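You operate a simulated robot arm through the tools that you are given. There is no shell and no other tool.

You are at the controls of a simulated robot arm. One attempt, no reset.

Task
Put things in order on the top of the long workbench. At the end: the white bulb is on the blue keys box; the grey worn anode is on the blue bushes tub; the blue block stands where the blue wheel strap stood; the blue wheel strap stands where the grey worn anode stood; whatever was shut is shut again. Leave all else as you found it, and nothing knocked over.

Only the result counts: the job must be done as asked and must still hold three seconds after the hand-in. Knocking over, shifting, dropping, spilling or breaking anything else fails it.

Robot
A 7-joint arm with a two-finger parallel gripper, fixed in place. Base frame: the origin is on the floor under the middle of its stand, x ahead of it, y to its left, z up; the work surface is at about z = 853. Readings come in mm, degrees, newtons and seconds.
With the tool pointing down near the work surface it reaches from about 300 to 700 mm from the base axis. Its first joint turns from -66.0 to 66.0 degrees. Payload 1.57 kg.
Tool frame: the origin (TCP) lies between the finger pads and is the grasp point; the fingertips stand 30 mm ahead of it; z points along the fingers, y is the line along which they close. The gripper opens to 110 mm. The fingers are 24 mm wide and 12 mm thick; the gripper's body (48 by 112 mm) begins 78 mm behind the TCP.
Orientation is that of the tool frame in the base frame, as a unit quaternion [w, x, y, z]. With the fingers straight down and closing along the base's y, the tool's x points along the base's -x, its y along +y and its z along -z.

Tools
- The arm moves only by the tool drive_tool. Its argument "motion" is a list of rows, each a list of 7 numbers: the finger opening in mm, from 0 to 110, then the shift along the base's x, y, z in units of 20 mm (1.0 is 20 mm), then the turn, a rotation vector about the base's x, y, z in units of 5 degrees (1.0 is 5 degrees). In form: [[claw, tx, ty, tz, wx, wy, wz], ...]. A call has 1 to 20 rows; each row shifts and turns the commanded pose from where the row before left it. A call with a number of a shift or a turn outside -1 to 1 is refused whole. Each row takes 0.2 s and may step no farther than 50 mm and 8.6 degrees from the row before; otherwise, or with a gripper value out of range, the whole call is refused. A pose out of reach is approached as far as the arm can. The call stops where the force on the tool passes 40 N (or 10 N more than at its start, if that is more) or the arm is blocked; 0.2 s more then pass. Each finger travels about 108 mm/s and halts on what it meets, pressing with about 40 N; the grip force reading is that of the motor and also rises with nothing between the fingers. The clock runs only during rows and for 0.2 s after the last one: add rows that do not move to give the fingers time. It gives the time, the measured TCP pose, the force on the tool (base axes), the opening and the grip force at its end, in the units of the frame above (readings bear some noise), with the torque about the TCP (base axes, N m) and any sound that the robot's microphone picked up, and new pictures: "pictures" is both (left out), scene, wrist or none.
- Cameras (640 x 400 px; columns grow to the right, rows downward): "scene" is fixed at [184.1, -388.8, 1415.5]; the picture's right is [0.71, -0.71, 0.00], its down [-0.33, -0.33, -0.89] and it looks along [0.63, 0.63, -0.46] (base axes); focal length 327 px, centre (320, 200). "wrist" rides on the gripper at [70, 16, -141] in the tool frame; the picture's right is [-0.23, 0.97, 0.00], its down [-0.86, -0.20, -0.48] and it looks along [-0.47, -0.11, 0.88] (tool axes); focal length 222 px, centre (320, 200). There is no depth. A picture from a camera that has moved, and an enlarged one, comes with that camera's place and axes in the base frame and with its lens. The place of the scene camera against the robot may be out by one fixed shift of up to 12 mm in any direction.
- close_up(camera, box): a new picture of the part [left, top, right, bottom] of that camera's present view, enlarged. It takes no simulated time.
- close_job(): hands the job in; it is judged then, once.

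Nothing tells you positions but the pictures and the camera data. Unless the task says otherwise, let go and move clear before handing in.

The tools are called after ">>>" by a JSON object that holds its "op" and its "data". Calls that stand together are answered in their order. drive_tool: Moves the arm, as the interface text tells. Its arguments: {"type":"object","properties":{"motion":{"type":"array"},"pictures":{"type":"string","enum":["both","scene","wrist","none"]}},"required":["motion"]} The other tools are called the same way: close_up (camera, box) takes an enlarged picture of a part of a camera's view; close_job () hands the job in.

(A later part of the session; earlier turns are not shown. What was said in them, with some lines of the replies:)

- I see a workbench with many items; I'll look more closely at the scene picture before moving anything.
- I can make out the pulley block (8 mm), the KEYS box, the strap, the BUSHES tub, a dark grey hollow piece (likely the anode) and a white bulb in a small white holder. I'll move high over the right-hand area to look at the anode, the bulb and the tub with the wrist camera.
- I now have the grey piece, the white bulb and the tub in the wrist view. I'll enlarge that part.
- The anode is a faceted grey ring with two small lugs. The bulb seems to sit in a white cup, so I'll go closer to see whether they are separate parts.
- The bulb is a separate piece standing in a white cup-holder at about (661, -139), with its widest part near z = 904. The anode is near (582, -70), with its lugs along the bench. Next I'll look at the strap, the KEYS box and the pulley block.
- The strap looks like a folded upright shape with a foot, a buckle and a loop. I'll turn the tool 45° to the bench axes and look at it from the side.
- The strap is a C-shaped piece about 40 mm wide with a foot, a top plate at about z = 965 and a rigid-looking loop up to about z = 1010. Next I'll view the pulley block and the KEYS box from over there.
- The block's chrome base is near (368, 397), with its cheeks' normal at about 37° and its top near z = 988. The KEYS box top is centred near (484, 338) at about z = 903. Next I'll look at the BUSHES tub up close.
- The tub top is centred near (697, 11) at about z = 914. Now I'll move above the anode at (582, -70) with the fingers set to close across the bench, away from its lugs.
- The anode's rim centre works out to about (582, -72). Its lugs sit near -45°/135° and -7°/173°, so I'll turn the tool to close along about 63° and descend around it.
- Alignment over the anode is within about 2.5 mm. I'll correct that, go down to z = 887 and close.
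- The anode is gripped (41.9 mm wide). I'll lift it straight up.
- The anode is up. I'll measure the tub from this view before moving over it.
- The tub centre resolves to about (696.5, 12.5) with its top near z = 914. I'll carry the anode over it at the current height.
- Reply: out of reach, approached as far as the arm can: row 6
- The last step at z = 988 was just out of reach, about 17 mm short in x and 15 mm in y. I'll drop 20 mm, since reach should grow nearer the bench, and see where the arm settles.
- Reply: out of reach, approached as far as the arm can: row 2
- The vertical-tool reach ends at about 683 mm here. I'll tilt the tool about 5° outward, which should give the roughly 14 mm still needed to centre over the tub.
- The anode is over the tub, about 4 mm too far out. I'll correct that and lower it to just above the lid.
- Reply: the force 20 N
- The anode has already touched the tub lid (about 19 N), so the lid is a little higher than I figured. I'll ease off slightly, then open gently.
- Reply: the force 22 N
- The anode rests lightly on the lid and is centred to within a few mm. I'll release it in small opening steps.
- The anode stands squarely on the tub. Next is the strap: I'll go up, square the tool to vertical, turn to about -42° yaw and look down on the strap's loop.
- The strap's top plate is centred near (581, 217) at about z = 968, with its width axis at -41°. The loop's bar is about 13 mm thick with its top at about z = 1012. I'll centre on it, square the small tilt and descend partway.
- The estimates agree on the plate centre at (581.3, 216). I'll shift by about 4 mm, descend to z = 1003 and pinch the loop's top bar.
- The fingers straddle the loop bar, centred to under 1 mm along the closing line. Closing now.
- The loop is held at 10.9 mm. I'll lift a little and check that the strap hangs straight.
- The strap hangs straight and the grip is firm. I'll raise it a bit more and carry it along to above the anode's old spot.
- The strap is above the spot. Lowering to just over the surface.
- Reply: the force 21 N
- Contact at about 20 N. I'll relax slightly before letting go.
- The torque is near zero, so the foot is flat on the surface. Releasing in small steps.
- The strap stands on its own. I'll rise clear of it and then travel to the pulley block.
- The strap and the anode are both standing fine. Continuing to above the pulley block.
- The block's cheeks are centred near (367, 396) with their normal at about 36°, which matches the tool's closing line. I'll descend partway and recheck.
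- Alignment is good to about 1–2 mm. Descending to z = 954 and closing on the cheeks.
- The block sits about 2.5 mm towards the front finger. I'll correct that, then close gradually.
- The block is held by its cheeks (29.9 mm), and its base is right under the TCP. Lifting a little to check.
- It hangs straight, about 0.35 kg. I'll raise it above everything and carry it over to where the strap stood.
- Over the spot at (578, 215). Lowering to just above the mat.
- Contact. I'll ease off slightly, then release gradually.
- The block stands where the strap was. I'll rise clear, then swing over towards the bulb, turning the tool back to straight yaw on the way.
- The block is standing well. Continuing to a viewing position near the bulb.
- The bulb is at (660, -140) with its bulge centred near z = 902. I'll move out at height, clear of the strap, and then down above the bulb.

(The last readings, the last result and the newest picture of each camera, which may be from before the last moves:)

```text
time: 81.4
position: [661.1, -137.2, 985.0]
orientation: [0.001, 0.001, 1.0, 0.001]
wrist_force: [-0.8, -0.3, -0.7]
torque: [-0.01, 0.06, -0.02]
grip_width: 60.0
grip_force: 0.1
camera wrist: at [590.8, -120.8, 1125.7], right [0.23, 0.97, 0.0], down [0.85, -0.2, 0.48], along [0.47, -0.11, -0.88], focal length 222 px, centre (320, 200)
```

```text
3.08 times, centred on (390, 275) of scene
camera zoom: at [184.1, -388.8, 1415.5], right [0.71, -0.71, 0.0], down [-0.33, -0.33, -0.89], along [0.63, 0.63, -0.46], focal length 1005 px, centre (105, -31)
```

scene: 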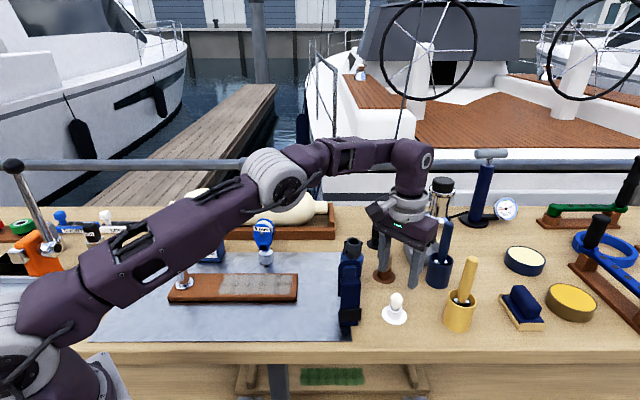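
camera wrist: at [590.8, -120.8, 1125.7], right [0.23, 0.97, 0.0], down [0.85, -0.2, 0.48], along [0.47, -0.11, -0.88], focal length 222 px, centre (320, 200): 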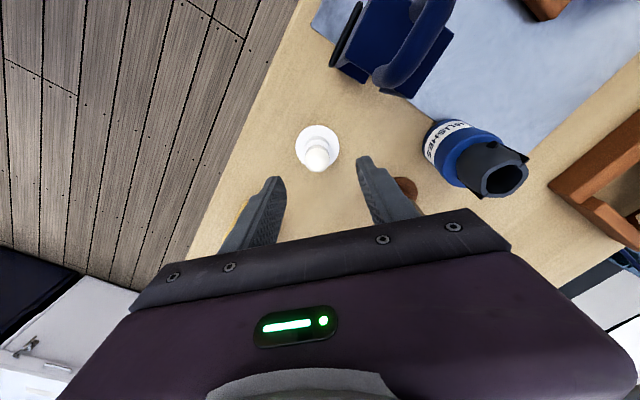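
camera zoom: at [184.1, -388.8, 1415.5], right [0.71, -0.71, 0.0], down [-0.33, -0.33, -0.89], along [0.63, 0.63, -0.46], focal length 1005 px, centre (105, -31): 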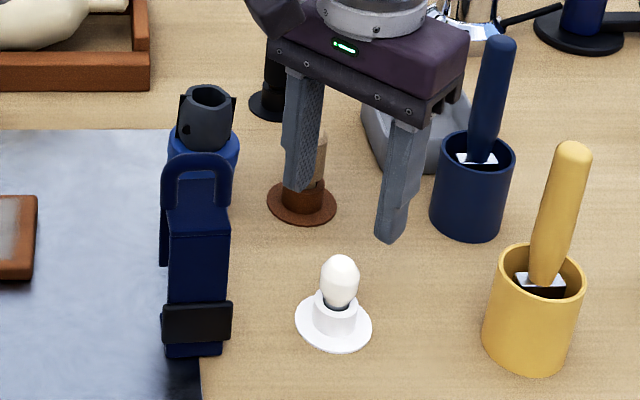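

The bulb is 2.8 mm to the -y side of the tool axis. I'll correct that and descend so the fingertips stay just above the cup rim.

>>> {"op": "drive_tool", "data": {"motion": [[60, 0, -0.14, -0.5, 0, 0, 0], [60, 0, 0, -0.9, 0, 0, 0], [60, 0, 0, -0.9, 0, 0, 0], [60, 0, 0, -0.8, 0, 0, 0], [60, 0, 0, -0.5, 0, 0, 0], [60, 0, 0, 0, 0, 0, 0]]}}

>>> {"op": "close_up", "data": {"camera": "wrist", "box": [260, 120, 380, 240]}}

>>> {"op": "close_up", "data": {"camera": "scene", "box": [350, 240, 440, 335]}}

```text
time: 82.8
position: [660.6, -141.3, 913.7]
orientation: [0.001, 0.001, 1.0, 0.001]
wrist_force: [0.5, -0.8, -0.1]
torque: [0.0, -0.01, 0.0]
grip_width: 59.9
grip_force: 0.0
camera wrist: at [590.6, -123.9, 1054.0], right [0.23, 0.97, 0.0], down [0.85, -0.2, 0.48], along [0.47, -0.11, -0.88], focal length 222 px, centre (320, 200)
```

scene: 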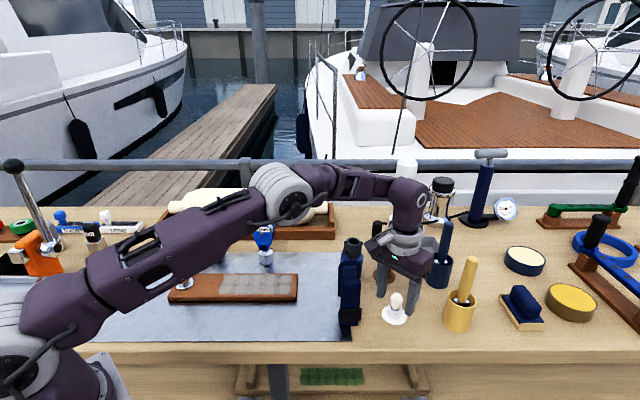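
wrist: 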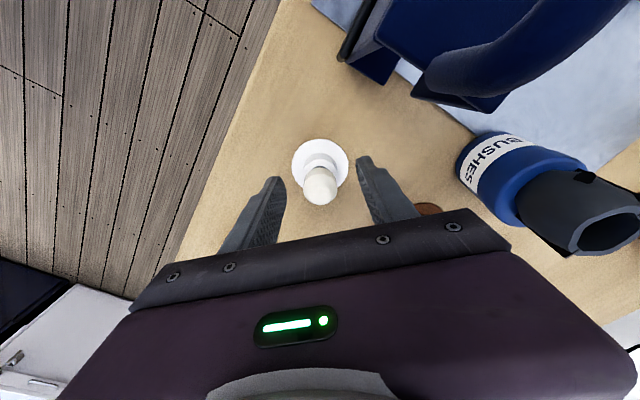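

```text
3.33 times, centred on (320, 180) of wrist
camera zoom: at [590.6, -123.9, 1054.0], right [0.23, 0.97, 0.0], down [0.85, -0.2, 0.48], along [0.47, -0.11, -0.88], focal length 740 px, centre (320, 267)
```

zoom: 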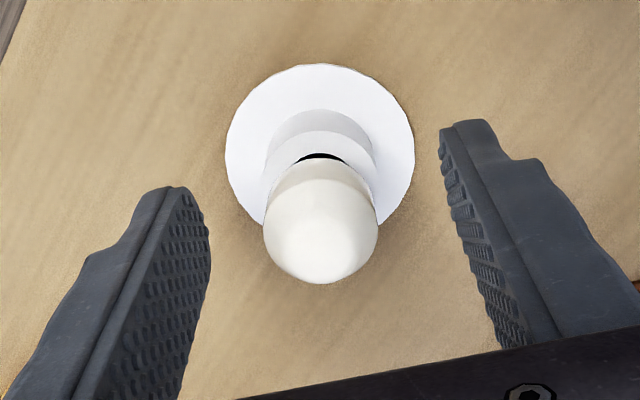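

```text
4.21 times, centred on (395, 288) of scene
camera zoom: at [184.1, -388.8, 1415.5], right [0.71, -0.71, 0.0], down [-0.33, -0.33, -0.89], along [0.63, 0.63, -0.46], focal length 1376 px, centre (4, -168)
```

zoom: 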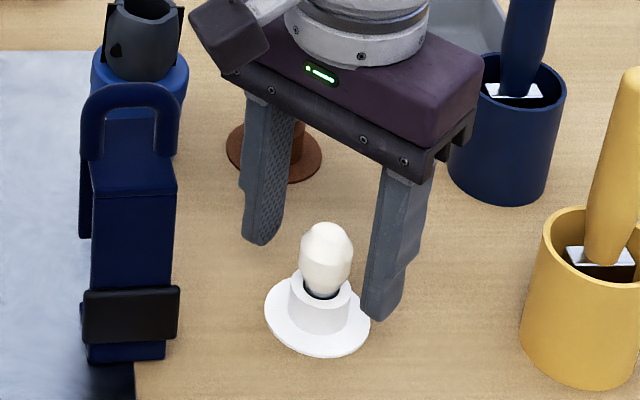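

The bulb is centred between the fingers and the tips are above the cup rim. Closing gently.

>>> {"op": "drive_tool", "data": {"motion": [[46, 0, 0, 0, 0, 0, 0], [36, 0, 0, 0, 0, 0, 0], [30, 0, 0, 0, 0, 0, 0], [24, 0, 0, 0, 0, 0, 0], [16, 0, 0, 0, 0, 0, 0], [16, 0, 0, 0, 0, 0, 0]]}}

>>> {"op": "close_up", "data": {"camera": "wrist", "box": [260, 120, 380, 240]}}

>>> {"op": "close_up", "data": {"camera": "scene", "box": [350, 240, 440, 335]}}

```text
time: 84.2
position: [661.9, -141.4, 913.2]
orientation: [0.001, 0.001, 1.0, 0.001]
wrist_force: [0.2, -0.7, 0.6]
torque: [0.01, -0.02, -0.01]
grip_width: 24.9
grip_force: 36.6
camera wrist: at [590.5, -123.9, 1054.2], right [0.23, 0.97, 0.0], down [0.85, -0.2, 0.48], along [0.47, -0.11, -0.88], focal length 222 px, centre (320, 200)
```

scene: 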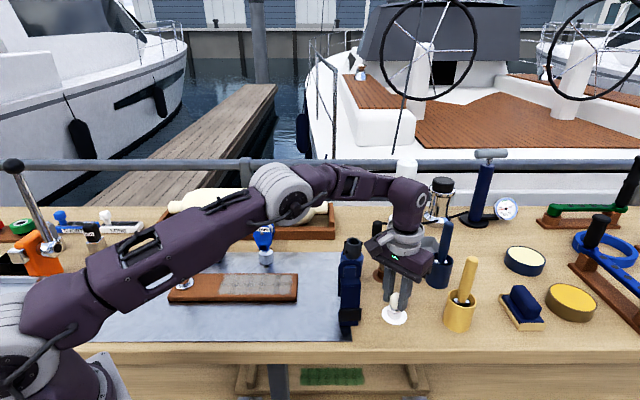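
wrist: 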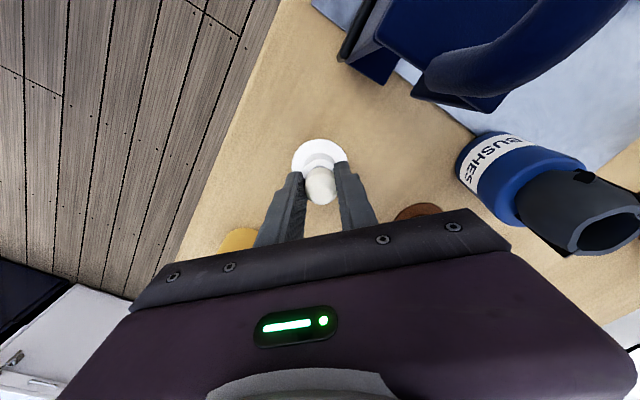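

```text
3.33 times, centred on (320, 180) of wrist
camera zoom: at [590.5, -123.9, 1054.2], right [0.23, 0.97, 0.0], down [0.85, -0.2, 0.48], along [0.47, -0.11, -0.88], focal length 740 px, centre (320, 267)
```

zoom: 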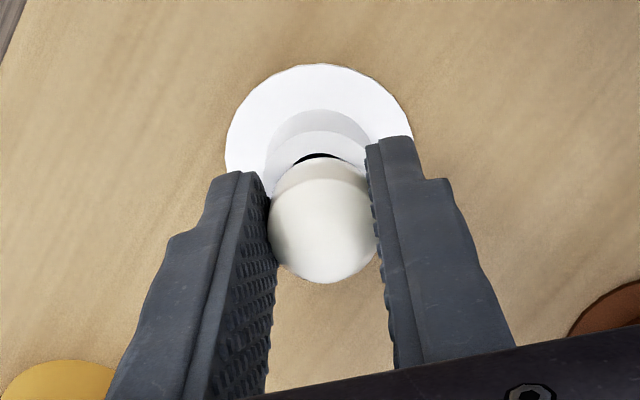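

```text
4.21 times, centred on (395, 288) of scene
camera zoom: at [184.1, -388.8, 1415.5], right [0.71, -0.71, 0.0], down [-0.33, -0.33, -0.89], along [0.63, 0.63, -0.46], focal length 1376 px, centre (4, -168)
```

zoom: 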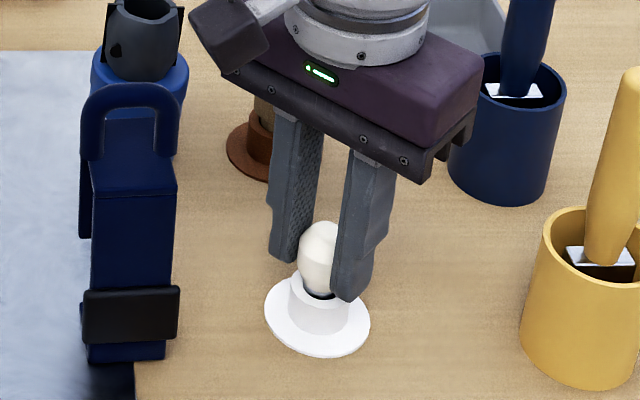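

The bulb is held (24.9 mm). Lifting slowly and watching that the holder stays put.

>>> {"op": "drive_tool", "data": {"motion": [[14, 0, 0, 0.15, 0, 0, 0], [14, 0, 0, 0.3, 0, 0, 0], [14, 0, 0, 0.4, 0, 0, 0], [14, 0, 0, 0.5, 0, 0, 0], [14, 0, 0, 0.5, 0, 0, 0], [14, 0, 0, 0, 0, 0, 0]]}}

>>> {"op": "close_up", "data": {"camera": "scene", "box": [350, 230, 440, 335]}}

>>> {"op": "close_up", "data": {"camera": "wrist", "box": [260, 120, 380, 240]}}

```text
time: 85.6
position: [661.9, -139.7, 950.7]
orientation: [0.0, 0.001, 1.0, 0.002]
wrist_force: [0.1, -0.4, -0.7]
torque: [0.0, -0.02, 0.05]
grip_width: 25.1
grip_force: 36.8
camera wrist: at [591.7, -123.7, 1091.2], right [0.23, 0.97, 0.0], down [0.85, -0.2, 0.48], along [0.47, -0.11, -0.88], focal length 222 px, centre (320, 200)
```

scene: 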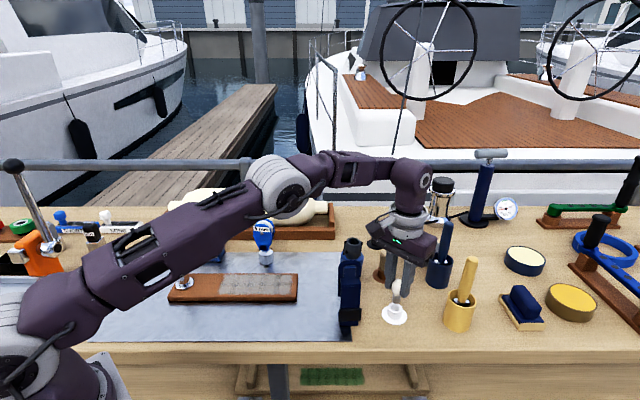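
wrist: 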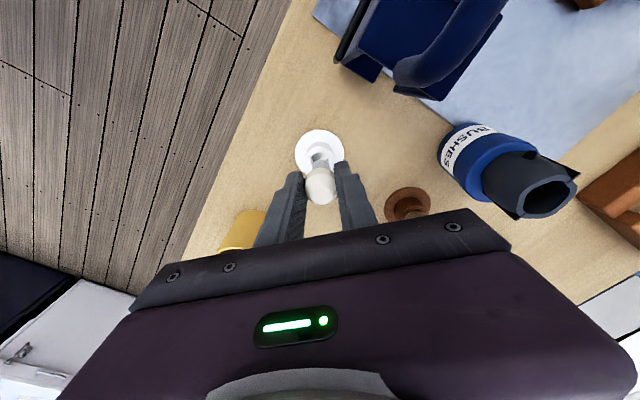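

```text
3.81 times, centred on (395, 282) of scene
camera zoom: at [184.1, -388.8, 1415.5], right [0.71, -0.71, 0.0], down [-0.33, -0.33, -0.89], along [0.63, 0.63, -0.46], focal length 1245 px, centre (34, -114)
```

zoom: 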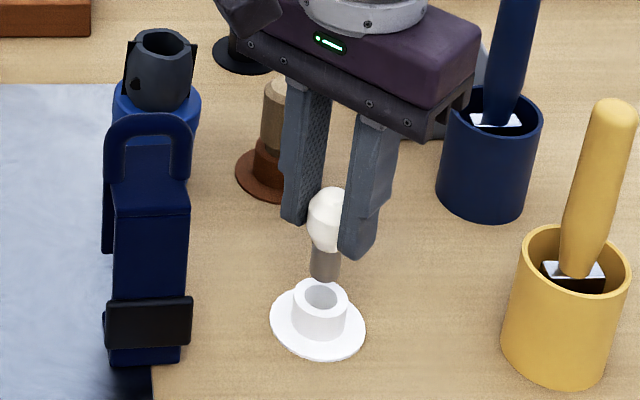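

```text
3.33 times, centred on (320, 180) of wrist
camera zoom: at [591.7, -123.7, 1091.2], right [0.23, 0.97, 0.0], down [0.85, -0.2, 0.48], along [0.47, -0.11, -0.88], focal length 740 px, centre (320, 267)
```

zoom: 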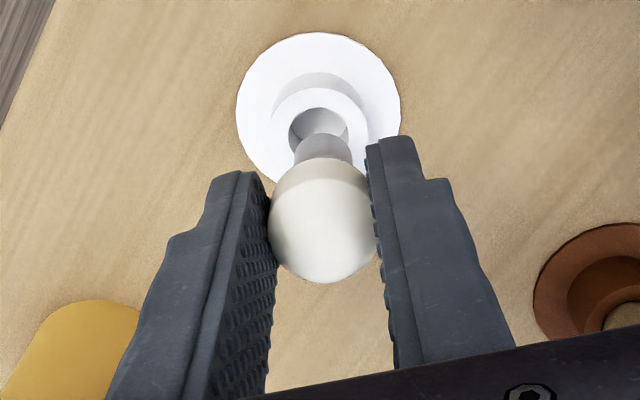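

The bulb is out cleanly, with its grey cap about 18 mm wide, and the holder stayed in place. I'll retract slightly while rising, then carry it high over the other items to the KEYS box.

>>> {"op": "drive_tool", "data": {"motion": [[14, -0.3, -0.1, 0.6, 0, 0, 0], [14, -0.4, -0.1, 1, 0, 0, 0], [14, -0.4, 0, 1, 0, 0, 0], [14, -0.4, 0, 1, 0, 0, 0], [14, 0, 0, 1, 0, 0, 0], [14, 0, 0, 1, 0, 0, 0], [14, 0, 0, 1, 0, 0, 0], [14, 0, 0, 0.4, 0, 0, 0], [14, -0.294, 0.6, 0, 0, 0, 0], [14, -0.294, 0.96, 0, 0, 0, 0], [14, -0.294, 0.96, 0, 0, 0, 0], [14, -0.294, 0.96, 0, 0, 0, 0], [14, -0.294, 0.96, 0, 0, 0, 0], [14, -0.294, 0.96, 0, 0, 0, 0], [14, -0.294, 0.96, 0, 0, 0, 0], [14, -0.294, 0.96, 0, 0, 0, 0], [14, -0.294, 0.96, 0, 0, 0, 0], [14, -0.294, 0.96, 0, 0, 0, 0], [14, -0.294, 0.96, 0, 0, 0, 0], [14, 0, 0, 0, 0, 0, 0]]}}

>>> {"op": "close_up", "data": {"camera": "scene", "box": [330, 220, 430, 340]}}

```text
time: 89.8
position: [567.7, 55.6, 1092.2]
orientation: [0.0, 0.001, 1.0, 0.001]
wrist_force: [0.0, 0.6, -0.3]
torque: [0.01, 0.01, -0.01]
grip_width: 24.9
grip_force: 36.6
camera wrist: at [496.5, 72.3, 1231.9], right [0.23, 0.97, 0.0], down [0.85, -0.2, 0.48], along [0.47, -0.11, -0.88], focal length 222 px, centre (320, 200)
```

scene: 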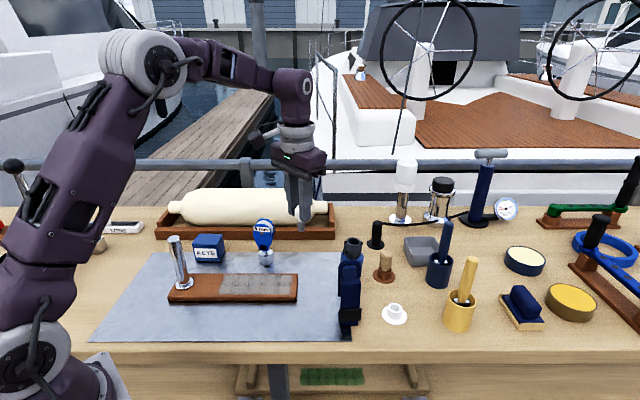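
wrist: 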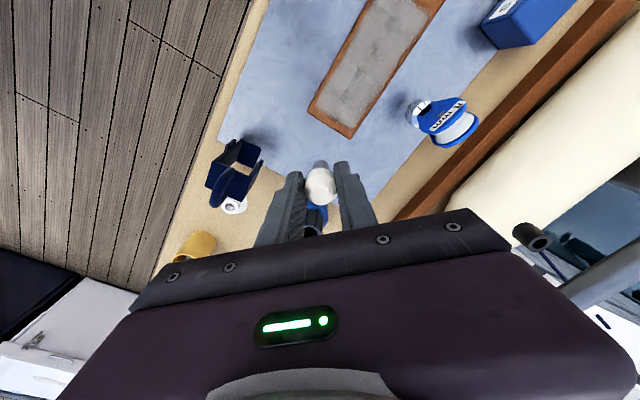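

```text
3.33 times, centred on (380, 280) of scene
camera zoom: at [184.1, -388.8, 1415.5], right [0.71, -0.71, 0.0], down [-0.33, -0.33, -0.89], along [0.63, 0.63, -0.46], focal length 1089 px, centre (120, -67)
```

zoom: 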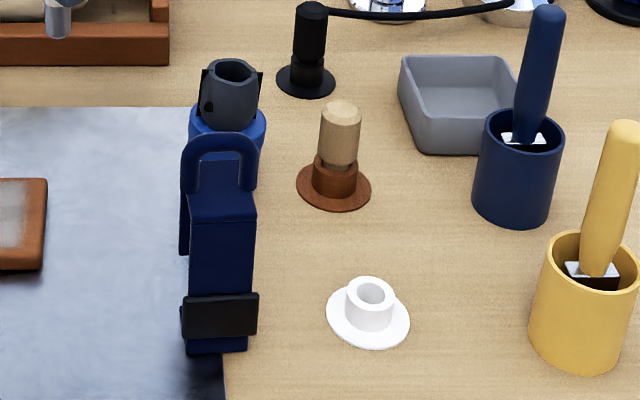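

Everything behind is undisturbed. Continuing to above the KEYS box.

>>> {"op": "drive_tool", "data": {"motion": [[14, -0.279, 0.941, 0, 0, 0, 0], [14, -0.279, 0.941, 0, 0, 0, 0], [14, -0.279, 0.941, 0, 0, 0, 0], [14, -0.279, 0.941, 0, 0, 0, 0], [14, -0.279, 0.941, 0, 0, 0, 0], [14, -0.279, 0.941, 0, 0, 0, 0], [14, -0.279, 0.941, 0, 0, 0, 0], [14, -0.279, 0.941, 0, 0, 0, 0], [14, -0.279, 0.941, 0, 0, 0, 0], [14, -0.279, 0.941, 0, 0, 0, 0], [14, -0.279, 0.941, 0, 0, 0, 0], [14, -0.279, 0.941, 0, 0, 0, 0], [14, -0.279, 0.941, 0, 0, 0, 0], [14, -0.279, 0.941, 0, 0, 0, 0], [14, -0.279, 0.941, 0, 0, 0, 0], [14, 0, 0, 0, 0, 0, 0], [14, 0, 0, 0, 0, 0, 0]]}}

>>> {"op": "close_up", "data": {"camera": "scene", "box": [150, 160, 270, 290]}}

>>> {"op": "close_up", "data": {"camera": "wrist", "box": [250, 90, 390, 230]}}

```text
time: 93.4
position: [480.9, 341.3, 1092.5]
orientation: [0.001, 0.001, 1.0, 0.001]
wrist_force: [0.7, 1.1, -0.6]
torque: [0.0, 0.0, -0.01]
grip_width: 25.0
grip_force: 36.7
camera wrist: at [410.2, 357.6, 1232.6], right [0.23, 0.97, 0.0], down [0.85, -0.2, 0.48], along [0.47, -0.11, -0.88], focal length 222 px, centre (320, 200)
```

scene: 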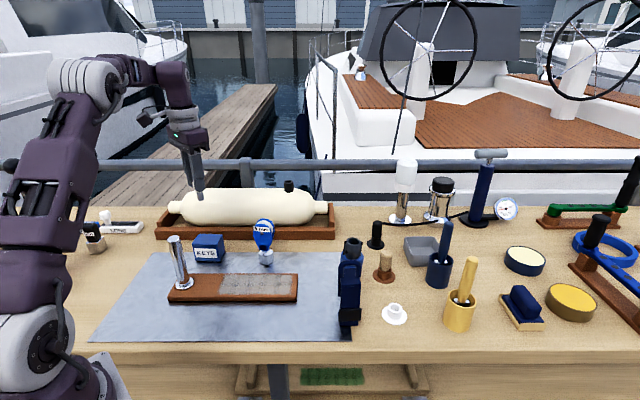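
wrist: 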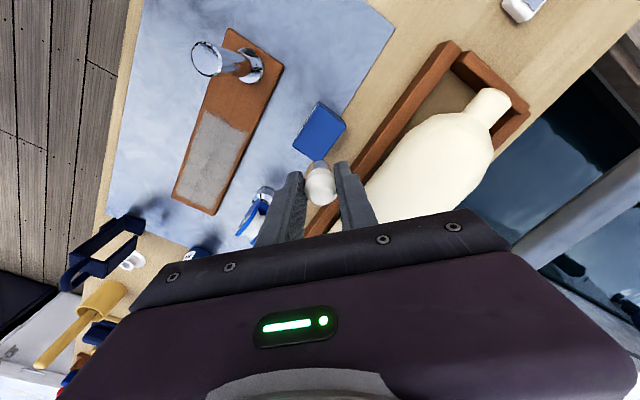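

```text
3.08 times, centred on (210, 225) of scene
camera zoom: at [184.1, -388.8, 1415.5], right [0.71, -0.71, 0.0], down [-0.33, -0.33, -0.89], along [0.63, 0.63, -0.46], focal length 1005 px, centre (658, 123)
```

zoom: 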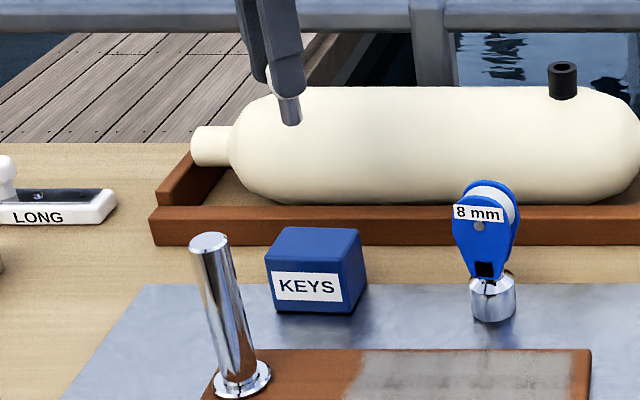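

```text
2.86 times, centred on (320, 160) of wrist
camera zoom: at [410.2, 357.6, 1232.6], right [0.23, 0.97, 0.0], down [0.85, -0.2, 0.48], along [0.47, -0.11, -0.88], focal length 635 px, centre (320, 314)
```

zoom: 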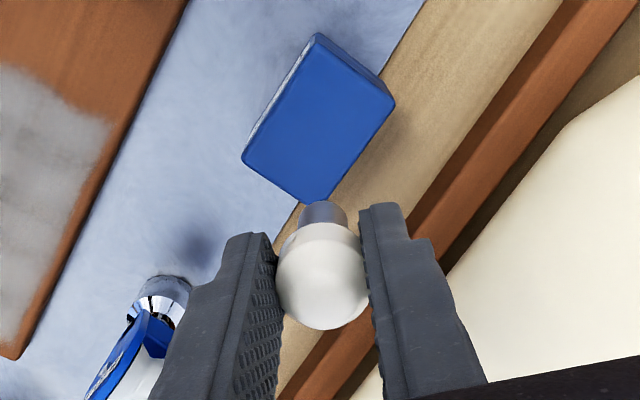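

The KEYS box top is centred near (480, 340), possibly at z ≈ 911, and the TCP is right over it. Lowering to just above the lid.

>>> {"op": "drive_tool", "data": {"motion": [[14, -0.02, -0.05, -1, 0, 0, 0], [14, 0, 0, -1, 0, 0, 0], [14, 0, 0, -1, 0, 0, 0], [14, 0, 0, -1, 0, 0, 0], [14, 0, 0, -0.9, 0, 0, 0], [14, 0, 0, -0.5, 0, 0, 0], [14, 0, 0, 0, 0, 0, 0]]}}

>>> {"op": "close_up", "data": {"camera": "scene", "box": [170, 190, 250, 280]}}

>>> {"op": "close_up", "data": {"camera": "wrist", "box": [250, 90, 390, 230]}}

```text
time: 95.0
position: [483.1, 335.7, 983.7]
orientation: [0.001, 0.001, 1.0, 0.001]
wrist_force: [0.7, -0.2, -0.9]
torque: [-0.01, 0.0, 0.01]
grip_width: 24.8
grip_force: 36.4
camera wrist: at [412.2, 353.5, 1125.1], right [0.23, 0.97, 0.0], down [0.85, -0.2, 0.48], along [0.47, -0.11, -0.88], focal length 222 px, centre (320, 200)
```

scene: 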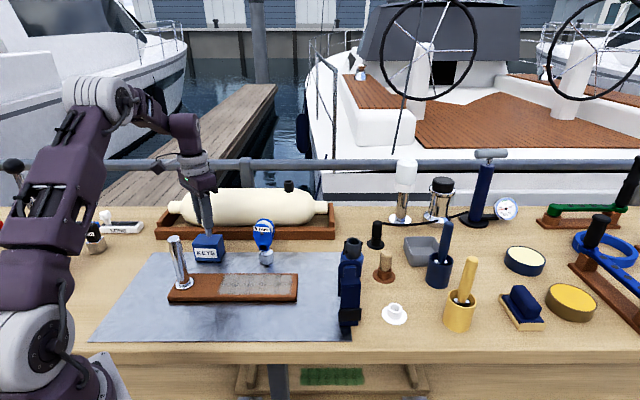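
wrist: 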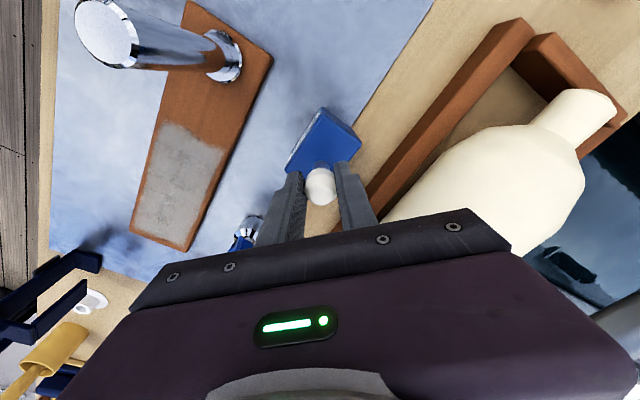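

```text
4.44 times, centred on (210, 235) of scene
camera zoom: at [184.1, -388.8, 1415.5], right [0.71, -0.71, 0.0], down [-0.33, -0.33, -0.89], along [0.63, 0.63, -0.46], focal length 1452 px, centre (809, 44)
```

zoom: 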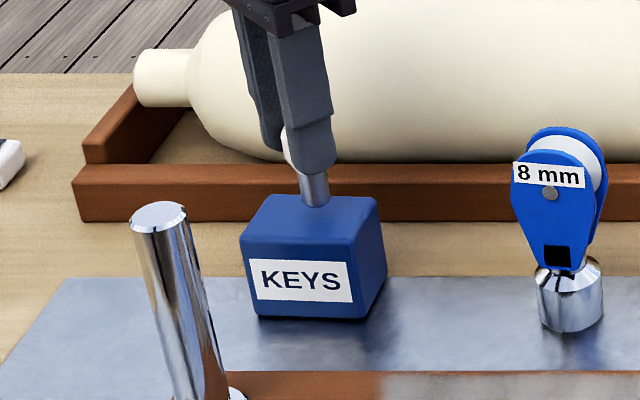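

```text
2.86 times, centred on (320, 160) of wrist
camera zoom: at [412.2, 353.5, 1125.1], right [0.23, 0.97, 0.0], down [0.85, -0.2, 0.48], along [0.47, -0.11, -0.88], focal length 635 px, centre (320, 314)
```

zoom: 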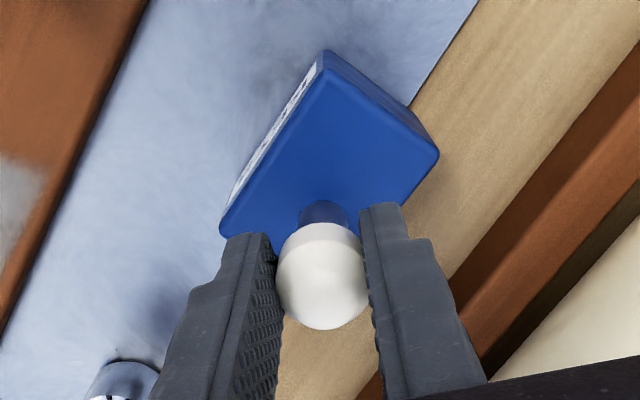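

The cap is about 5 mm off the lid centre. I'll nudge it and continue down in small steps.

>>> {"op": "drive_tool", "data": {"motion": [[14, -0.14, 0.23, -0.2, 0, 0, 0], [14, 0, 0, -0.3, 0, 0, 0], [14, 0, 0, 0, 0, 0, 0]]}}

>>> {"op": "close_up", "data": {"camera": "scene", "box": [180, 200, 240, 270]}}

>>> {"op": "close_up", "data": {"camera": "wrist", "box": [250, 90, 390, 230]}}

```text
time: 95.8
position: [480.0, 343.0, 976.5]
orientation: [0.003, 0.0, 1.0, 0.001]
wrist_force: [-1.4, -3.0, 26.3]
torque: [-0.22, 0.05, -0.01]
grip_width: 25.2
grip_force: 37.2
camera wrist: at [409.4, 359.7, 1116.1], right [0.23, 0.97, 0.0], down [0.85, -0.2, 0.48], along [0.47, -0.11, -0.88], focal length 222 px, centre (320, 200)
```

scene: 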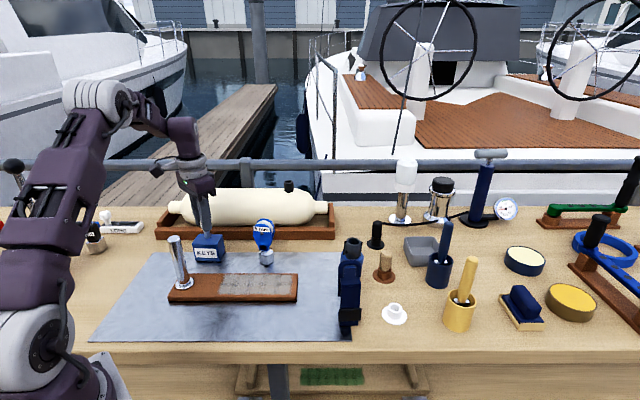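
wrist: 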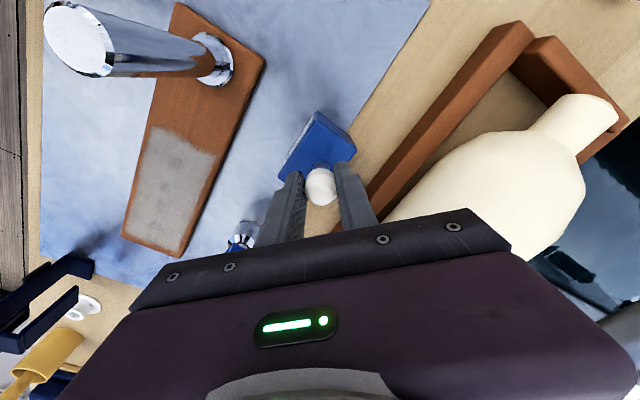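

```text
5.71 times, centred on (210, 235) of scene
camera zoom: at [183.7, -389.2, 1415.5], right [0.71, -0.71, 0.0], down [-0.33, -0.33, -0.89], along [0.63, 0.63, -0.46], focal length 1867 px, centre (949, 0)
```

zoom: 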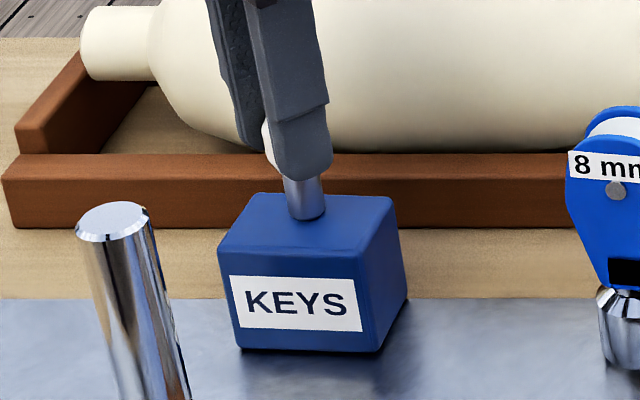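

```text
2.86 times, centred on (320, 160) of wrist
camera zoom: at [409.4, 359.7, 1116.1], right [0.23, 0.97, 0.0], down [0.85, -0.2, 0.48], along [0.47, -0.11, -0.88], focal length 635 px, centre (320, 314)
```

zoom: 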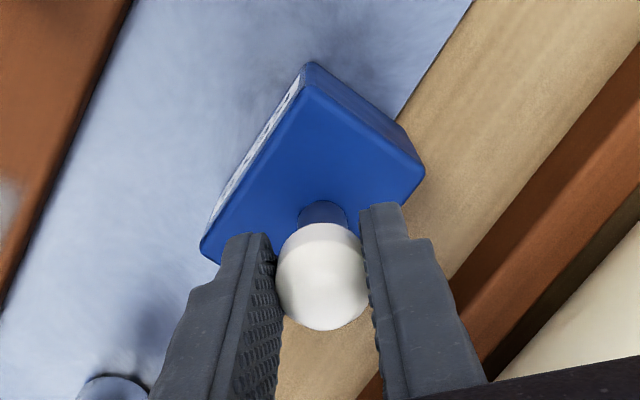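

It's touching the lid (26 N). I'll lift slightly, shift about 5 mm toward the lid centre, and set it down softly.

>>> {"op": "drive_tool", "data": {"motion": [[14, 0, 0, 0.25, 0, 0, 0], [14, -0.17, -0.15, 0, 0, 0, 0], [14, 0, 0, 0, 0, 0, 0]]}}

>>> {"op": "close_up", "data": {"camera": "scene", "box": [180, 200, 240, 270]}}

>>> {"op": "close_up", "data": {"camera": "wrist", "box": [250, 90, 390, 230]}}

```text
time: 96.6
position: [474.3, 338.4, 977.9]
orientation: [0.001, 0.001, 1.0, 0.001]
wrist_force: [0.9, 1.1, -0.6]
torque: [-0.02, 0.02, -0.01]
grip_width: 25.0
grip_force: 35.9
camera wrist: at [405.5, 356.7, 1118.8], right [0.23, 0.97, 0.0], down [0.85, -0.2, 0.48], along [0.47, -0.11, -0.88], focal length 222 px, centre (320, 200)
```

scene: 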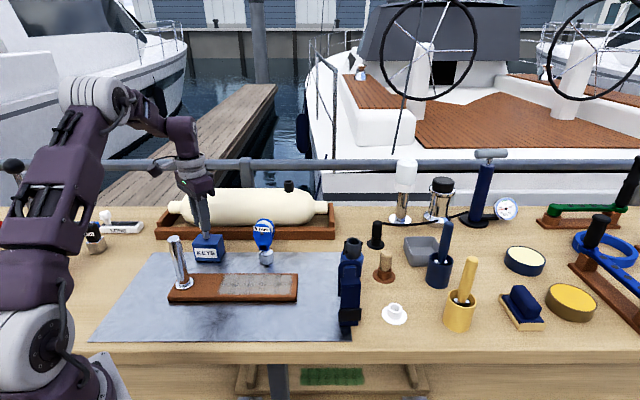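
wrist: 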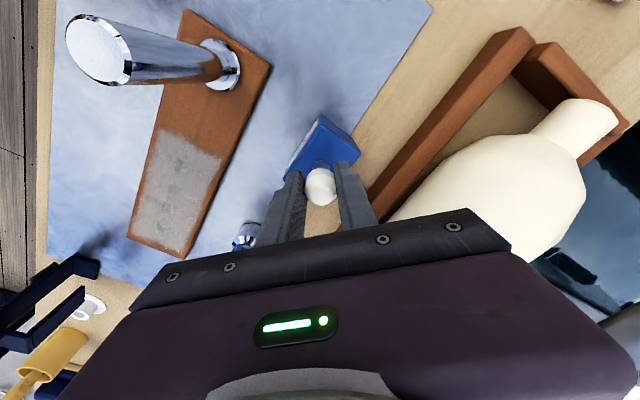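

```text
5.71 times, centred on (210, 235) of scene
camera zoom: at [184.1, -388.8, 1415.5], right [0.71, -0.71, 0.0], down [-0.33, -0.33, -0.89], along [0.63, 0.63, -0.46], focal length 1867 px, centre (949, 0)
```

zoom: 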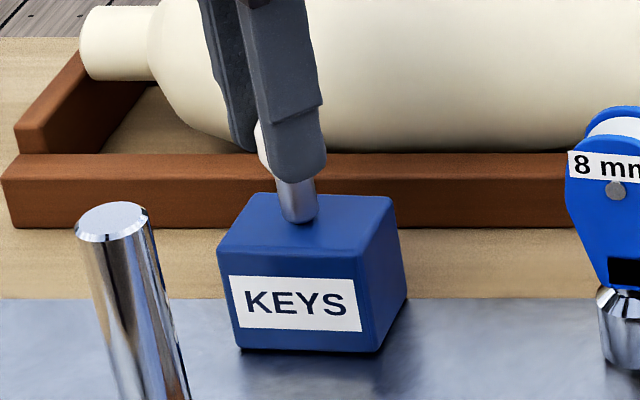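

```text
2.86 times, centred on (320, 160) of wrist
camera zoom: at [405.5, 356.7, 1118.8], right [0.23, 0.97, 0.0], down [0.85, -0.2, 0.48], along [0.47, -0.11, -0.88], focal length 635 px, centre (320, 314)
```

zoom: 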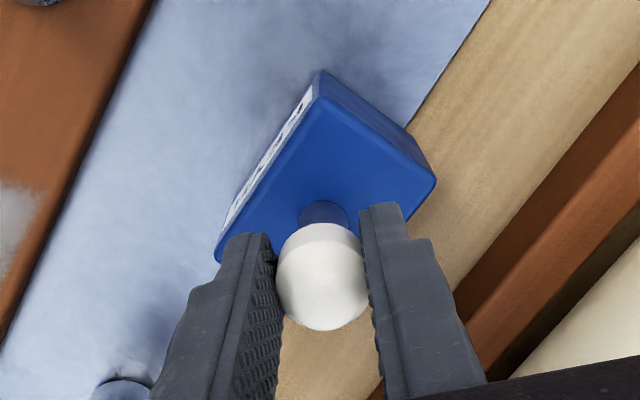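

Now centred over the lid. Lowering in fine steps.

>>> {"op": "drive_tool", "data": {"motion": [[14, 0.05, 0, -0.08, 0, 0, 0], [14, 0, 0, 0, 0, 0, 0]], "pictures": "none"}}

```text
time: 97.2
position: [475.6, 339.7, 977.8]
orientation: [0.001, 0.001, 1.0, 0.001]
wrist_force: [-0.4, 0.2, -0.6]
torque: [-0.02, -0.03, 0.02]
grip_width: 25.1
grip_force: 36.7
```

>>> {"op": "drive_tool", "data": {"motion": [[14, 0, 0, -0.05, 0, 0, 0], [14, 0, 0, 0, 0, 0, 0]], "pictures": "none"}}

```text
time: 97.8
position: [477.9, 340.0, 976.3]
orientation: [0.001, 0.001, 1.0, 0.001]
wrist_force: [-0.4, 0.0, 0.6]
torque: [-0.02, 0.02, -0.03]
grip_width: 24.9
grip_force: 36.3
```

>>> {"op": "drive_tool", "data": {"motion": [[14, 0, 0, -0.03, 0, 0, 0], [14, 0, 0, 0, 0, 0, 0]]}}

>>> {"op": "close_up", "data": {"camera": "scene", "box": [180, 200, 240, 270]}}

```text
time: 98.4
position: [477.3, 339.4, 976.4]
orientation: [0.002, 0.001, 1.0, 0.001]
wrist_force: [1.0, -1.0, 5.8]
torque: [-0.12, -0.1, -0.01]
grip_width: 25.2
grip_force: 36.5
camera wrist: at [406.5, 357.0, 1116.5], right [0.23, 0.97, 0.0], down [0.85, -0.2, 0.48], along [0.47, -0.11, -0.88], focal length 222 px, centre (320, 200)
```

scene: 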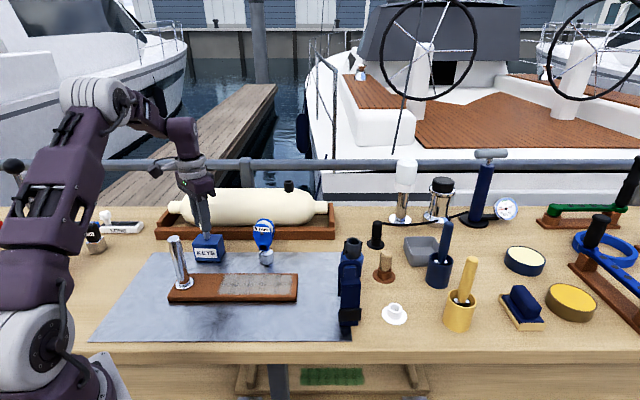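
wrist: 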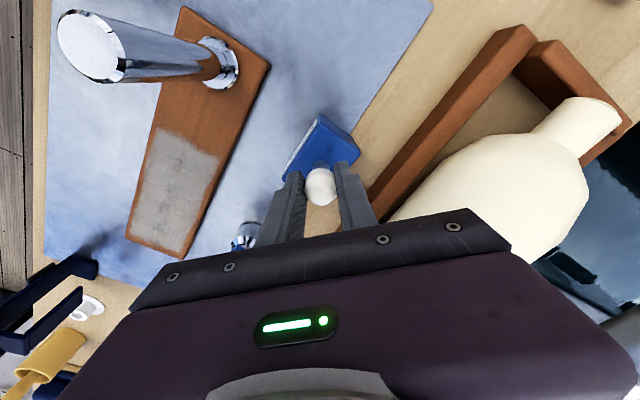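

```text
5.71 times, centred on (210, 235) of scene
camera zoom: at [184.1, -388.9, 1415.5], right [0.71, -0.71, 0.0], down [-0.33, -0.33, -0.89], along [0.63, 0.63, -0.46], focal length 1867 px, centre (949, 0)
```

zoom: 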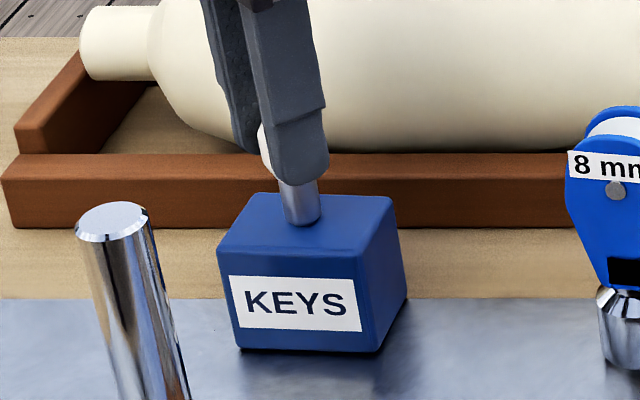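

A light contact of about 6 N. Opening very gradually.

>>> {"op": "drive_tool", "data": {"motion": [[25, 0, 0, 0, 0, 0, 0], [25.6, 0, 0, 0, 0, 0, 0], [26.2, 0, 0, 0, 0, 0, 0], [27, 0, 0, 0, 0, 0, 0], [28.5, 0, 0, 0, 0, 0, 0], [31, 0, 0, 0, 0, 0, 0], [35, 0, 0, 0, 0, 0, 0], [42, 0, 0, 0, 0, 0, 0], [52, 0, 0, 0, 0, 0, 0], [60, 0, 0, 0, 0, 0, 0], [60, 0, 0, 0, 0, 0, 0]]}}

>>> {"op": "close_up", "data": {"camera": "scene", "box": [180, 190, 240, 270]}}

>>> {"op": "close_up", "data": {"camera": "wrist", "box": [250, 90, 390, 230]}}

```text
time: 100.8
position: [475.9, 340.2, 975.0]
orientation: [0.002, 0.0, 1.0, 0.001]
wrist_force: [0.2, 0.5, 0.1]
torque: [-0.01, 0.0, 0.02]
grip_width: 60.1
grip_force: 0.1
camera wrist: at [406.3, 357.2, 1116.2], right [0.23, 0.97, 0.0], down [0.85, -0.2, 0.48], along [0.47, -0.11, -0.88], focal length 222 px, centre (320, 200)
```

scene: 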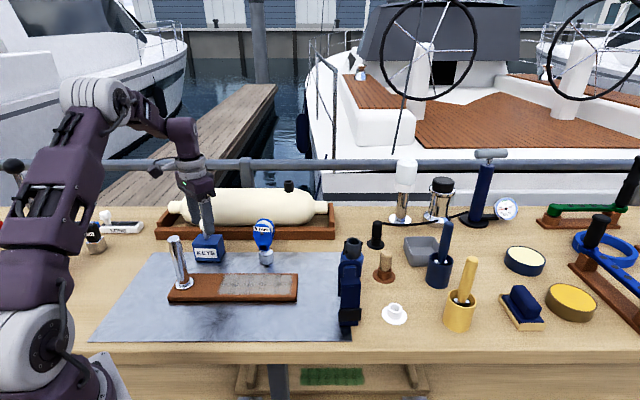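
wrist: 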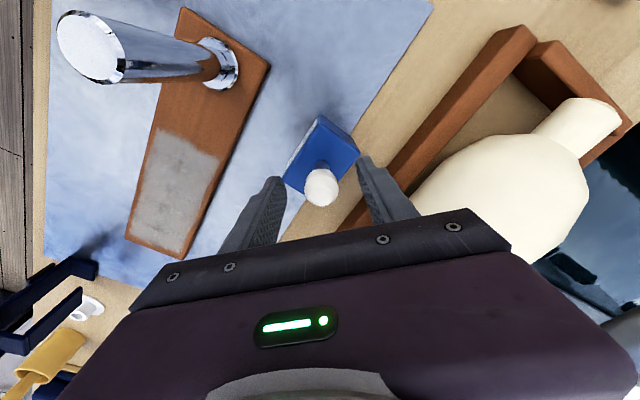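

```text
5.00 times, centred on (210, 230) of scene
camera zoom: at [184.1, -388.8, 1415.5], right [0.71, -0.71, 0.0], down [-0.33, -0.33, -0.89], along [0.63, 0.63, -0.46], focal length 1634 px, centre (870, 50)
```

zoom: 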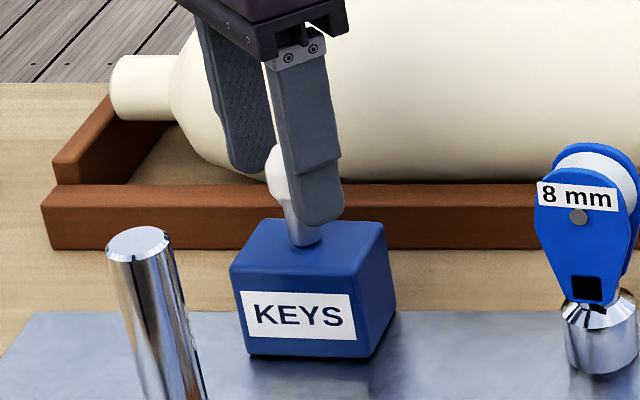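

```text
2.86 times, centred on (320, 160) of wrist
camera zoom: at [406.3, 357.2, 1116.2], right [0.23, 0.97, 0.0], down [0.85, -0.2, 0.48], along [0.47, -0.11, -0.88], focal length 635 px, centre (320, 314)
```

zoom: 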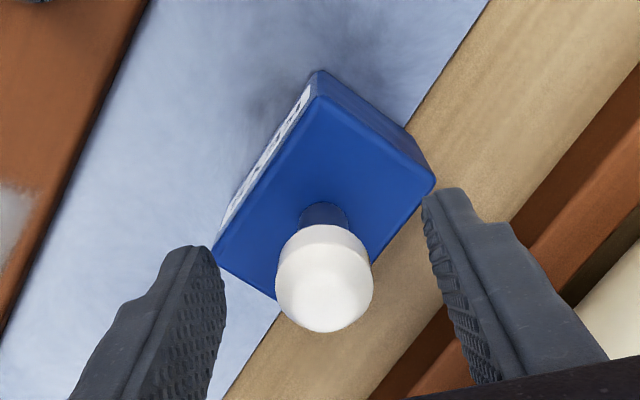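

The bulb stands on the KEYS box. Rising straight up and clear.

>>> {"op": "drive_tool", "data": {"motion": [[60, 0, 0, 0.3, 0, 0, 0], [60, 0, 0, 0.6, 0, 0, 0], [60, 0, 0, 1, 0, 0, 0], [60, 0, 0, 1, 0, 0, 0], [60, 0, 0, 1, 0, 0, 0], [60, 0, 0, 1, 0, 0, 0], [60, 0, 0, 1, 0, 0, 0], [60, 0, 0, 1, 0, 0, 0], [60, 0, 0, 1, 0, 0, 0], [60, -0.9, -0.7, 0, 0, 0, 0], [60, -0.9, -0.7, 0, 0, 0, 0], [60, -0.9, -0.7, 0, 0, 0, 0], [60, -0.9, -0.7, 0, 0, 0, 0], [60, -0.9, -0.7, 0, 0, 0, 0], [60, 0, 0, 0, 0, 0, 0]]}}

>>> {"op": "close_up", "data": {"camera": "scene", "box": [140, 190, 300, 310]}}

>>> {"op": "close_up", "data": {"camera": "scene", "box": [310, 220, 430, 340]}}

>>> {"op": "close_up", "data": {"camera": "wrist", "box": [240, 60, 440, 220]}}

```text
time: 104.0
position: [386.8, 269.1, 1130.3]
orientation: [0.0, 0.001, 1.0, 0.001]
wrist_force: [0.4, 0.5, -0.1]
torque: [0.0, 0.02, -0.04]
grip_width: 59.9
grip_force: 0.1
camera wrist: at [317.0, 286.3, 1271.6], right [0.23, 0.97, 0.0], down [0.85, -0.2, 0.48], along [0.47, -0.11, -0.88], focal length 222 px, centre (320, 200)
```

scene: 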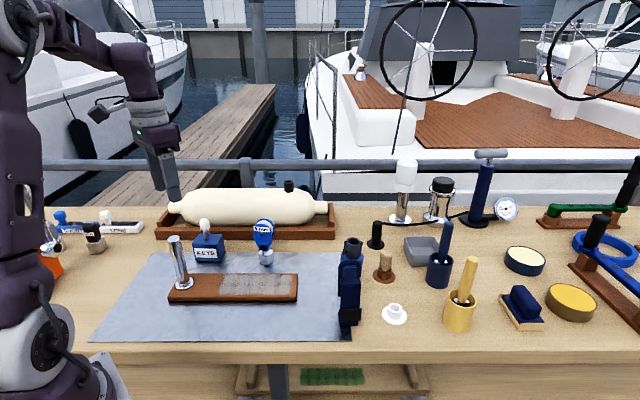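
wrist: 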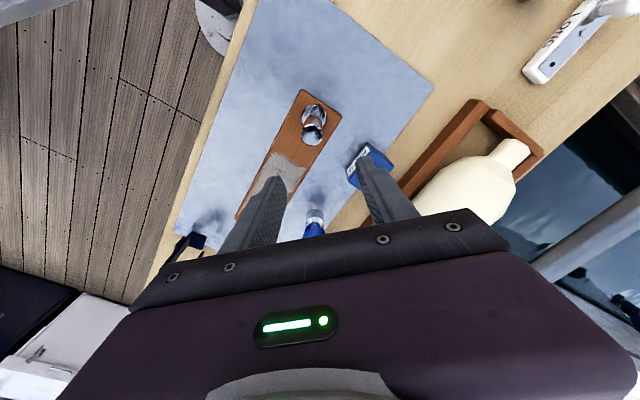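

```text
3.33 times, centred on (220, 250) of scene
camera zoom: at [184.1, -388.8, 1415.5], right [0.71, -0.71, 0.0], down [-0.33, -0.33, -0.89], along [0.63, 0.63, -0.46], focal length 1089 px, centre (653, 33)
```

zoom: 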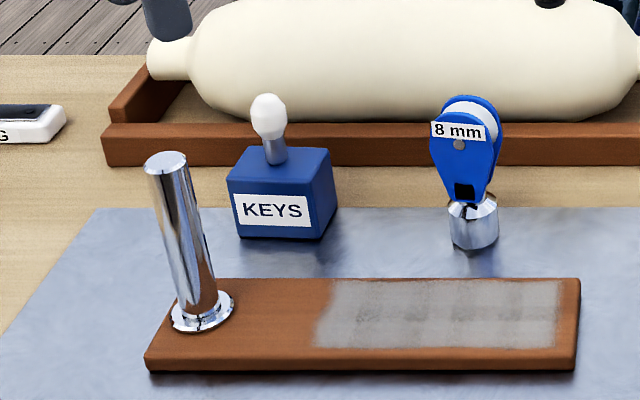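

```text
3.33 times, centred on (370, 280) of scene
camera zoom: at [184.1, -388.8, 1415.5], right [0.71, -0.71, 0.0], down [-0.33, -0.33, -0.89], along [0.63, 0.63, -0.46], focal length 1089 px, centre (153, -67)
```

zoom: 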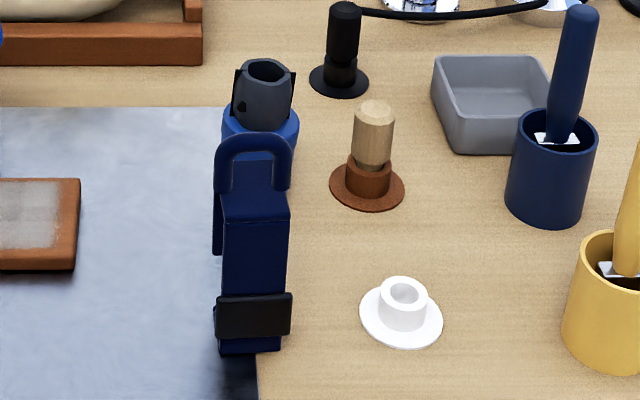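

```text
2.50 times, centred on (340, 140) of wrist
camera zoom: at [317.0, 286.3, 1271.6], right [0.23, 0.97, 0.0], down [0.85, -0.2, 0.48], along [0.47, -0.11, -0.88], focal length 555 px, centre (270, 350)
```

zoom: 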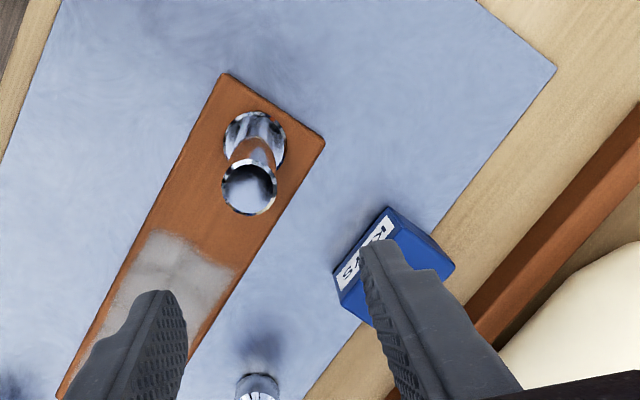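

Everything is where it should be. I'll do one last check of the pump and hose area and the left side against the start picture before handing in.

>>> {"op": "close_up", "data": {"camera": "scene", "box": [360, 140, 540, 260]}}

>>> {"op": "close_up", "data": {"camera": "scene", "box": [480, 180, 640, 340]}}

>>> {"op": "drive_tool", "data": {"motion": [[60, -0.5, -0.5, 0.5, 0, 0, 0], [60, -0.5, -0.5, 0.5, 0, 0, 0], [60, 0, 0, 0, 0, 0, 0], [60, 0, 0, 0, 0, 0, 0]], "pictures": "scene"}}

```text
3.33 times, centred on (450, 200) of scene
camera zoom: at [184.1, -388.8, 1415.5], right [0.71, -0.71, 0.0], down [-0.33, -0.33, -0.89], along [0.63, 0.63, -0.46], focal length 1089 px, centre (-113, 200)
```

zoom: 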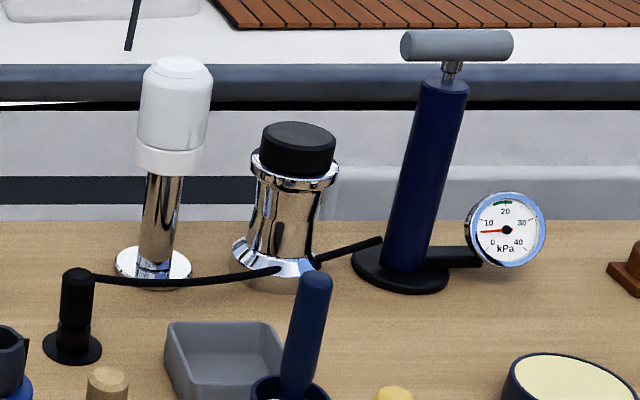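

```text
2.50 times, centred on (560, 260) of scene
camera zoom: at [184.1, -388.8, 1415.5], right [0.71, -0.71, 0.0], down [-0.33, -0.33, -0.89], along [0.63, 0.63, -0.46], focal length 817 px, centre (-280, 50)
```

zoom: 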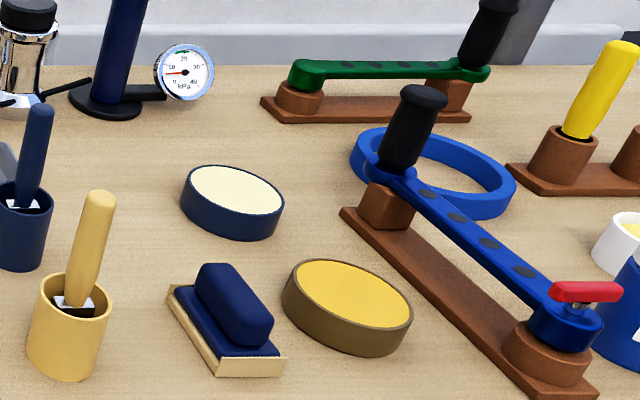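

```text
time: 105.0
position: [366.3, 249.4, 1151.2]
orientation: [0.001, 0.0, 1.0, 0.001]
wrist_force: [-0.1, 0.6, -0.7]
torque: [0.01, 0.01, 0.0]
grip_width: 59.9
grip_force: 0.1
```

scene: 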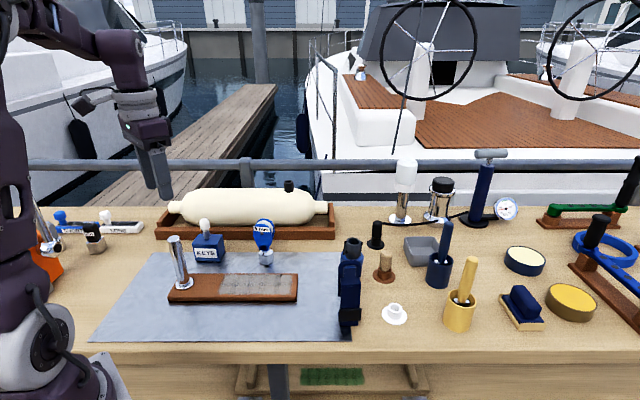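

The bulb stands on the KEYS box and the anode on the BUSHES tub. The pulley block stands where the strap was, and the strap where the anode was. Everything else I checked looks unchanged, I opened nothing, and the arm is clear, so I'm handing in.

>>> {"op": "close_job", "data": {}}

```text
The job is handed in.
```

The job is handed in, and all four moves were in place when I checked the final pictures. I have no verdict back from the judging.

- **White bulb:** it stands upright on the blue KEYS box, within a few mm of the lid's centre. I took only the bulb and left its white cup-holder where it was.
- **Grey worn anode:** it stands on the lid of the blue BUSHES tub, nearly centred.
- **Blue block:** I took this to be the blue pulley block marked "8 mm". It stands where the strap stood.
- **Blue wheel strap:** it stands where the anode stood, within roughly 5–8 mm of the same spot.

I opened nothing, so nothing needed shutting again. Nothing was knocked over, and in the areas I re-checked the other items looked as they did at the start. The gripper had let go of everything and was clear of the bench items before I handed in.
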